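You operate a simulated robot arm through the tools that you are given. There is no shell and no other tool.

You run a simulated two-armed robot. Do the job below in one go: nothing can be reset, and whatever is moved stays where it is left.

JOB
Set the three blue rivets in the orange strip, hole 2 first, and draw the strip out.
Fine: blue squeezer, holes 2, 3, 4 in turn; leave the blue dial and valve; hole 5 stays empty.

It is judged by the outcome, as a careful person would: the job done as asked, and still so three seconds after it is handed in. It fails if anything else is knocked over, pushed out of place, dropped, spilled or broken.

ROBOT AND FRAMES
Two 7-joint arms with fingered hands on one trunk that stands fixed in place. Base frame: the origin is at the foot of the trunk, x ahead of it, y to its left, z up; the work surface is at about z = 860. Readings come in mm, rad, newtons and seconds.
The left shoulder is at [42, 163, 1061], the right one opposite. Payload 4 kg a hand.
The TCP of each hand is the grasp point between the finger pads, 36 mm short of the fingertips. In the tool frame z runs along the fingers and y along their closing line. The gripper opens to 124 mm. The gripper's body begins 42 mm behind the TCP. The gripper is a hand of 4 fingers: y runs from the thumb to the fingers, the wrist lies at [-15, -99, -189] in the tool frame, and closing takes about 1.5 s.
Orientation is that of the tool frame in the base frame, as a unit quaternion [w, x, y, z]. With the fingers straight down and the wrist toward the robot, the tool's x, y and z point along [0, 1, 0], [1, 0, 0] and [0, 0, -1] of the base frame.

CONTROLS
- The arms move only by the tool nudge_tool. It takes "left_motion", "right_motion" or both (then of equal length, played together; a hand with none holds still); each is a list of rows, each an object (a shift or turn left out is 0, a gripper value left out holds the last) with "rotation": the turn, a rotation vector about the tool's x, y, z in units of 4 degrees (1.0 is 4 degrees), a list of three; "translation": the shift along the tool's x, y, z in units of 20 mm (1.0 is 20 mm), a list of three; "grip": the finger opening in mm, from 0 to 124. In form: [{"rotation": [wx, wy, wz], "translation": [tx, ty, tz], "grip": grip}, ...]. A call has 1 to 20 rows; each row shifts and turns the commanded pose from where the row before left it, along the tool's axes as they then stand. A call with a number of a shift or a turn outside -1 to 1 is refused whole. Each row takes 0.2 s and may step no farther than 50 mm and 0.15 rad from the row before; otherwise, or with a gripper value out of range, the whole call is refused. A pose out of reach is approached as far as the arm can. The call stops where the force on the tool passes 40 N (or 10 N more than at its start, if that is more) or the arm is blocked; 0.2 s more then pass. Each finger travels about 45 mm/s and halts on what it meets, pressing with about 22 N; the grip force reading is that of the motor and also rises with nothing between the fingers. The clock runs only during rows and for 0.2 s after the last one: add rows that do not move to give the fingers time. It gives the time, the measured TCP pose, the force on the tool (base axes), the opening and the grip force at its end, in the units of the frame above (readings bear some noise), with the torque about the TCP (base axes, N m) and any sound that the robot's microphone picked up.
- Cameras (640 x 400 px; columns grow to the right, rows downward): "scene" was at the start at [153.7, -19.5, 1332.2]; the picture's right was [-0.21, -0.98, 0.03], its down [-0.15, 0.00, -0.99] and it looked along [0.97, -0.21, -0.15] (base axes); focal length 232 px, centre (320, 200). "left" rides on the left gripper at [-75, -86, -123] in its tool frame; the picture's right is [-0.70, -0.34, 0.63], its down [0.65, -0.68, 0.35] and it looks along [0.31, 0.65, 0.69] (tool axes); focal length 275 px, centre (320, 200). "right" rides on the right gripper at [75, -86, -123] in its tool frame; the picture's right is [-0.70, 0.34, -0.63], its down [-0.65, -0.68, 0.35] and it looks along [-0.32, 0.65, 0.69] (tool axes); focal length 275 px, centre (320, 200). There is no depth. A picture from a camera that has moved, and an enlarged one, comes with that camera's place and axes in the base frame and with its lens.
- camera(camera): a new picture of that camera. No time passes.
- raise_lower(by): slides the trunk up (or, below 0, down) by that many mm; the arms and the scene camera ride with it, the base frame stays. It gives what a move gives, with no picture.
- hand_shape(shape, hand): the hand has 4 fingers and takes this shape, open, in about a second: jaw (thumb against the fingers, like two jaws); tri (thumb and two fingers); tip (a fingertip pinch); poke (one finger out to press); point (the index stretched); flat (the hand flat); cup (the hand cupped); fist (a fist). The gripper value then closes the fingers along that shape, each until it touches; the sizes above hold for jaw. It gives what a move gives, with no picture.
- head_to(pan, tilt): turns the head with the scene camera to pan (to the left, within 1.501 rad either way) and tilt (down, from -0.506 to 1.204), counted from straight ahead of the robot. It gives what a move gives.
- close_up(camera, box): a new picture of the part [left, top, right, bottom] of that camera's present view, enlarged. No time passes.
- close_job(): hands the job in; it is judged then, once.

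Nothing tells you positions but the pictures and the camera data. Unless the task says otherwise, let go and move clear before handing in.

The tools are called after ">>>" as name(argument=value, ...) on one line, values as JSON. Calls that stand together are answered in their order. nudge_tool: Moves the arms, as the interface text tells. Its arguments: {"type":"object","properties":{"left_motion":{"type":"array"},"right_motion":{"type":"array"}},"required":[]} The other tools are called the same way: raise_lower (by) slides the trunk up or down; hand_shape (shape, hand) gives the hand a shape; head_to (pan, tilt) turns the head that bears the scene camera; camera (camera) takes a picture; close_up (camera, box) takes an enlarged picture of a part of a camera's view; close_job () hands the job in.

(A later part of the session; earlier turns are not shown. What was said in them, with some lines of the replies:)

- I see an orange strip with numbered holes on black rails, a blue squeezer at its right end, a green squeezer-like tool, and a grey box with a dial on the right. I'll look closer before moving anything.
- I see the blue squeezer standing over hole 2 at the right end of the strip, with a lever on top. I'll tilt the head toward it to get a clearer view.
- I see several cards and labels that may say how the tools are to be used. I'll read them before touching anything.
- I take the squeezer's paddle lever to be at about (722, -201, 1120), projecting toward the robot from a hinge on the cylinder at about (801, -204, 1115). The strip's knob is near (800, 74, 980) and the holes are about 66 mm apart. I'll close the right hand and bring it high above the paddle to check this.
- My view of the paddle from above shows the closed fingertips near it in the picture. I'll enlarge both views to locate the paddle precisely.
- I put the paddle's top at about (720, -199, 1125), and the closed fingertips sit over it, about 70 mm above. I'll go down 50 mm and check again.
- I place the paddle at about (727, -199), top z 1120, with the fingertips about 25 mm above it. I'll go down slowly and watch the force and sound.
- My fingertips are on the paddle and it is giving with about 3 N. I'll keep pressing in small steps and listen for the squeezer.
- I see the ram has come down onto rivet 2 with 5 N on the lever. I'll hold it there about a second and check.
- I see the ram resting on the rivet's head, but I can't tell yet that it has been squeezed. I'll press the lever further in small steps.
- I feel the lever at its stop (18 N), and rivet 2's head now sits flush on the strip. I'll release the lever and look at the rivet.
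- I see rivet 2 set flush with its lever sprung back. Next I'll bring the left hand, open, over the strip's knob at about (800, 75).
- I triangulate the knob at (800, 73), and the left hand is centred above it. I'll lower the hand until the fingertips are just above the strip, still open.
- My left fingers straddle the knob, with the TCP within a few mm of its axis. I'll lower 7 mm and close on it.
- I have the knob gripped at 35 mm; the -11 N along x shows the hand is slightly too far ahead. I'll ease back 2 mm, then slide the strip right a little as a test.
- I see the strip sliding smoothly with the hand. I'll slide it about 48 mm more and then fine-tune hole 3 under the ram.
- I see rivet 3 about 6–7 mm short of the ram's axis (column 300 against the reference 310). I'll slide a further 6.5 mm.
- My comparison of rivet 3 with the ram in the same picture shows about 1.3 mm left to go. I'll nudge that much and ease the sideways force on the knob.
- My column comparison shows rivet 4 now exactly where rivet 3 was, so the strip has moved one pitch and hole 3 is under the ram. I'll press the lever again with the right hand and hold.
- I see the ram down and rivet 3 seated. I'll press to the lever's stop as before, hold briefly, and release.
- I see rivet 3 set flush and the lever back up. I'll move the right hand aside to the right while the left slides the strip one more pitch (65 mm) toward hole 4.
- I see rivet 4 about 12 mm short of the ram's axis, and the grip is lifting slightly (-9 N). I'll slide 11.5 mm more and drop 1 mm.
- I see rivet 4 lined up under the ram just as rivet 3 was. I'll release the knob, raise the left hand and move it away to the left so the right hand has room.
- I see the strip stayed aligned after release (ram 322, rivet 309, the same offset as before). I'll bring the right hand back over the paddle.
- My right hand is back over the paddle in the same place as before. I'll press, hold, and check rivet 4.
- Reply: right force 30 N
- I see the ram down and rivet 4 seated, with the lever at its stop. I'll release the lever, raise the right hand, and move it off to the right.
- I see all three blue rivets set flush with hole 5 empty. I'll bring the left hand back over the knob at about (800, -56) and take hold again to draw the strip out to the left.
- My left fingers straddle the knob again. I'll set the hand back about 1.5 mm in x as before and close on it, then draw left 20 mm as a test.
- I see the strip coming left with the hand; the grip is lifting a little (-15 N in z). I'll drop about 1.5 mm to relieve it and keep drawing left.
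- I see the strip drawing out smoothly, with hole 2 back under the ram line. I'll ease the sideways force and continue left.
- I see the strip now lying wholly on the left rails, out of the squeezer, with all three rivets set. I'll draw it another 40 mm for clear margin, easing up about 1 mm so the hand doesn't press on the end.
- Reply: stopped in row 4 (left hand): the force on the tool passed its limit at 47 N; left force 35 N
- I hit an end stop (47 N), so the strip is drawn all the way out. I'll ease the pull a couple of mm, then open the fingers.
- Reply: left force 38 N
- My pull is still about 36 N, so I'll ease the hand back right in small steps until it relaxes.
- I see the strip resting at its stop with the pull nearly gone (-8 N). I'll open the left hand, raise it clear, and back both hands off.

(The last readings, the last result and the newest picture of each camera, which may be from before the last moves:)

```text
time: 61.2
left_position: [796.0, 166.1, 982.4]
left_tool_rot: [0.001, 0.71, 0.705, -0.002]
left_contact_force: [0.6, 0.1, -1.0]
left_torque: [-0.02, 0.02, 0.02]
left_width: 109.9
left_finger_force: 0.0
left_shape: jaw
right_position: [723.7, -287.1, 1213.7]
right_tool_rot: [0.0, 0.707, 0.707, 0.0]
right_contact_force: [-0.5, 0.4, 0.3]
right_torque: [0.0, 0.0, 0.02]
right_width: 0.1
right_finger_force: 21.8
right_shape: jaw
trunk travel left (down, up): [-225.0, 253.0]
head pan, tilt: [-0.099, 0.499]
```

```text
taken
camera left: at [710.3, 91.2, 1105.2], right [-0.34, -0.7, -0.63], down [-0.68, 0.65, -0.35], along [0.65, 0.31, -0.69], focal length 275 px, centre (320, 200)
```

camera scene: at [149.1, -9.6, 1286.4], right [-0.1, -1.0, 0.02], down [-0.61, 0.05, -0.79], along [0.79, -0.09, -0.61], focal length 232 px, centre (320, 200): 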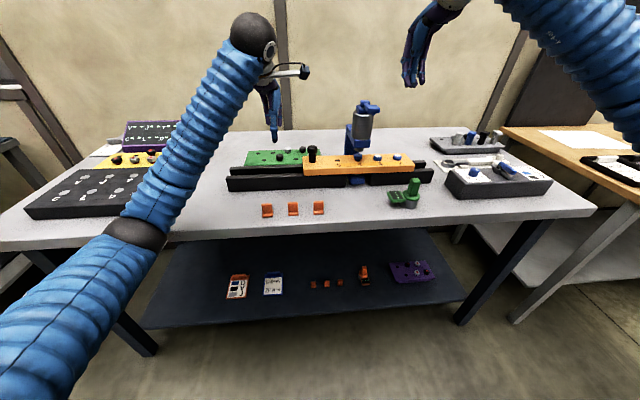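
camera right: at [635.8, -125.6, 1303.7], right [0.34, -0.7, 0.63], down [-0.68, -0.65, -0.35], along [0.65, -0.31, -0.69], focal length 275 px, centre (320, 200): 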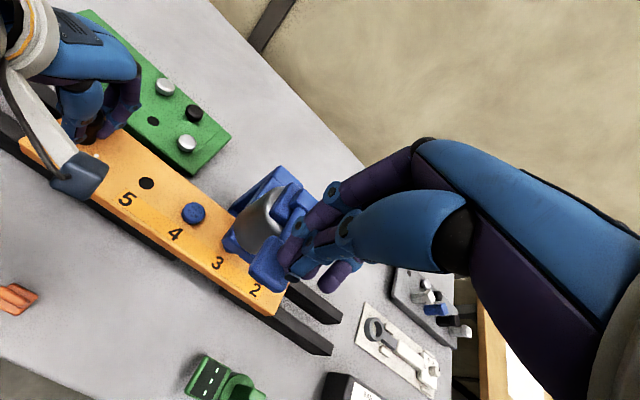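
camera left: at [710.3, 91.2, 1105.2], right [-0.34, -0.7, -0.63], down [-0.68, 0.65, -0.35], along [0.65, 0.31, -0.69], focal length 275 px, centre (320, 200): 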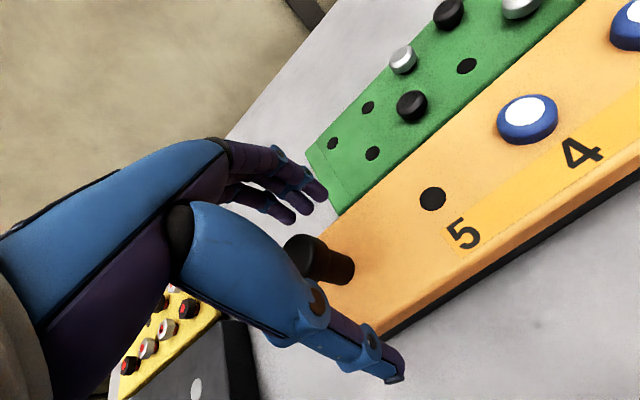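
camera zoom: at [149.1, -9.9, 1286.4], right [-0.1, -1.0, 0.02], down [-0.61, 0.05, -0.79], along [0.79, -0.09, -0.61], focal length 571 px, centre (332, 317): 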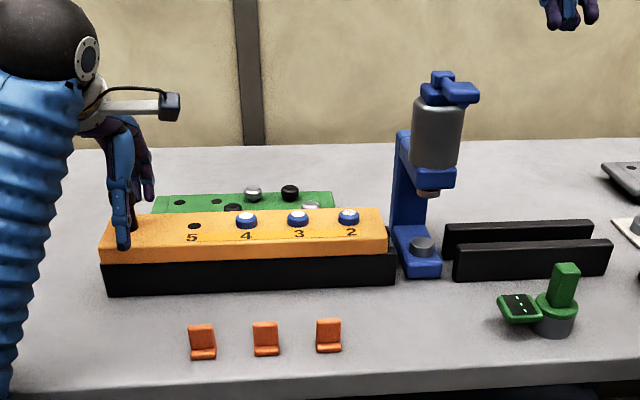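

The fingers are open and free of the knob, and the strip has stayed put. I'll raise both hands well clear.

>>> nudge_tool(left_motion=[{"translation": [0, 0, -0.5]}, {"translation": [0, 0, -0.8]}, {"translation": [0, 0, -0.8]}, {"translation": [0, 0, -0.8]}, {"translation": [0, 0, -0.8]}, {"translation": [0, 0, -0.8]}, {"translation": [0, 0, -0.8]}, {"translation": [0.5, 0, -0.8]}, {"translation": [0.8, 0, -0.8]}, {"translation": [0.8, 0, -0.8]}, {"translation": [0.8, 0, -0.8]}, {"translation": [0.8, 0, -0.8]}], right_motion=[{"translation": [0, 0, -0.5]}, {"translation": [0, 0, -0.5]}, {"translation": [0, 0, -0.5]}, {"translation": [0, 0, -0.5]}, {"translation": [0, 0, -0.5]}, {"translation": [0, 0, -0.5]}, {"translation": [0, 0, 0]}, {"translation": [0, 0, 0]}, {"translation": [0, 0, 0]}, {"translation": [0, 0, 0]}, {"translation": [0, 0, 0]}, {"translation": [0, 0, 0]}])

>>> camera(camera="scene")

>>> close_up(camera="scene", box=[215, 85, 445, 205])

>>> close_up(camera="scene", box=[420, 120, 580, 220])

>>> camera(camera="right")

```text
time: 63.8
left_position: [795.2, 239.8, 1168.0]
left_tool_rot: [0.0, 0.71, 0.705, -0.001]
left_contact_force: [-0.3, 1.0, -1.1]
left_torque: [0.02, -0.03, -0.06]
left_width: 110.1
left_finger_force: 0.0
left_shape: jaw
right_position: [722.6, -287.6, 1274.2]
right_tool_rot: [0.0, 0.707, 0.708, -0.001]
right_contact_force: [-0.9, 0.4, 0.9]
right_torque: [-0.01, -0.03, -0.03]
right_width: 0.0
right_finger_force: 22.0
right_shape: jaw
trunk travel left (down, up): [-225.0, 253.0]
head pan, tilt: [-0.099, 0.499]
```

```text
taken
camera scene: at [148.7, -9.7, 1286.5], right [-0.1, -1.0, 0.02], down [-0.6, 0.05, -0.79], along [0.79, -0.09, -0.61], focal length 232 px, centre (320, 200)
```

scene: 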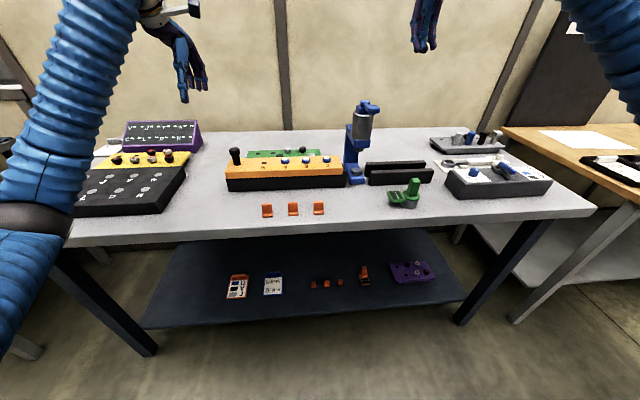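

```text
2.78 times, centred on (330, 145) of scene
camera zoom: at [148.7, -9.7, 1286.5], right [-0.1, -1.0, 0.02], down [-0.6, 0.05, -0.79], along [0.79, -0.09, -0.61], focal length 646 px, centre (292, 353)
```

zoom: 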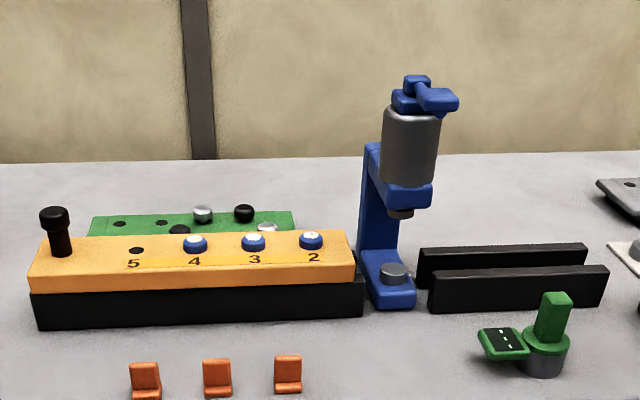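

```text
4.00 times, centred on (500, 170) of scene
camera zoom: at [148.7, -9.7, 1286.5], right [-0.1, -1.0, 0.02], down [-0.6, 0.05, -0.79], along [0.79, -0.09, -0.61], focal length 928 px, centre (-400, 320)
```

zoom: 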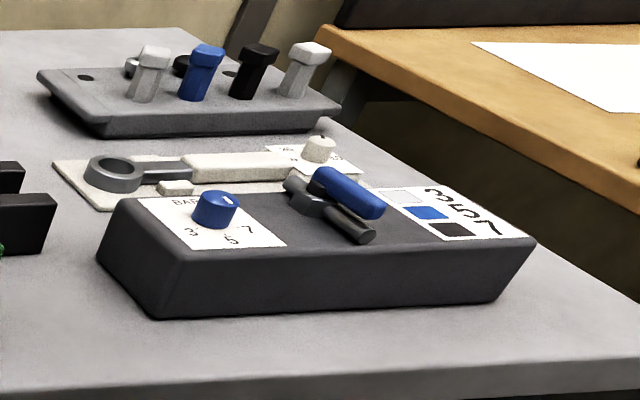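

```text
taken
camera right: at [636.0, -213.3, 1396.3], right [0.34, -0.7, 0.63], down [-0.68, -0.65, -0.35], along [0.65, -0.32, -0.69], focal length 275 px, centre (320, 200)
```

right: 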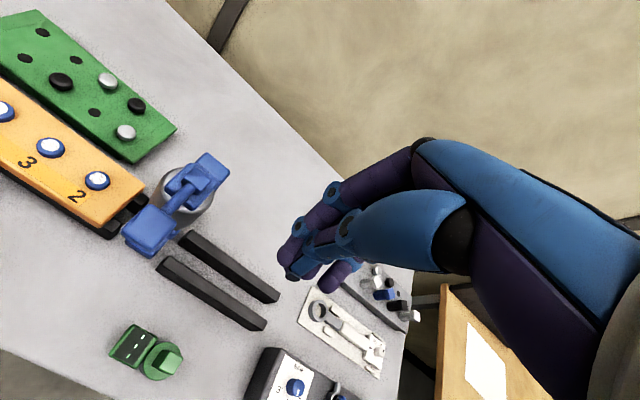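

I see the strip drawn clear with rivets in 2, 3 and 4, hole 5 empty, and the dial and valve as they were. I'll check the three rivet heads once more up close.

>>> close_up(camera="scene", box=[270, 145, 350, 195])

>>> close_up(camera="right", box=[0, 80, 160, 240])

>>> close_up(camera="scene", box=[455, 155, 500, 185])

```text
8.00 times, centred on (310, 170) of scene
camera zoom: at [148.7, -9.7, 1286.5], right [-0.1, -1.0, 0.02], down [-0.6, 0.05, -0.79], along [0.79, -0.09, -0.61], focal length 1856 px, centre (400, 440)
```

zoom: 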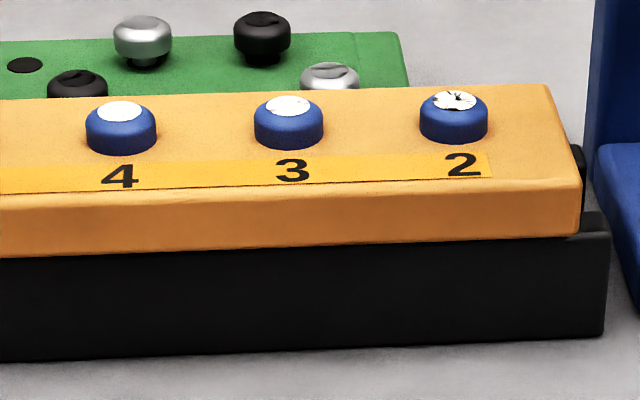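

```text
2.50 times, centred on (80, 160) of right
camera zoom: at [636.0, -213.3, 1396.3], right [0.34, -0.7, 0.63], down [-0.68, -0.65, -0.35], along [0.65, -0.32, -0.69], focal length 688 px, centre (920, 300)
```

zoom: 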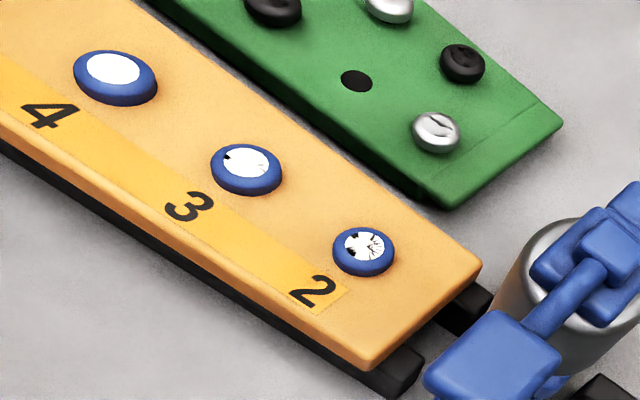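

```text
13.33 times, centred on (478, 170) of scene
camera zoom: at [148.7, -9.7, 1286.5], right [-0.1, -1.0, 0.02], down [-0.6, 0.05, -0.79], along [0.79, -0.09, -0.61], focal length 3094 px, centre (-1780, 600)
```

zoom: 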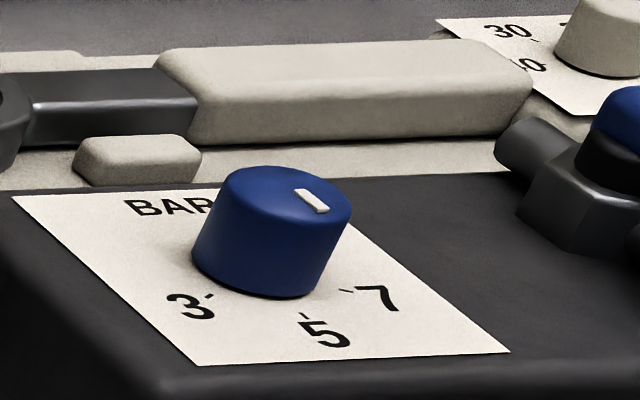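

I see all three rivets set flush in holes 2, 3 and 4 and hole 5 empty. The strip is drawn out to its stop, clear of the squeezer, the dial still points at 5, and both hands are clear. I'm handing the job in.

>>> close_job()

```text
The job is handed in.
```

The three blue rivets are set in the orange strip and the strip is drawn out. I've handed the job in.

- **Rivets:** I set hole 2 first, then 3, then 4, each with the blue squeezer's lever pressed to its stop. All three heads sit flush on the strip, and hole 5 is empty.
- **Strip:** I drew it left by its knob until it met an end stop. It now lies on the left rails, clear of the squeezer. The pull reached 47 N against that stop before the arm halted; I eased off and let go, and nothing shifted.
- **Dial and valve:** I left both untouched. The dial still points at 5, which is the blue setting on the panel.

In the last pictures nothing else on the bench looked moved, and both hands were raised clear.
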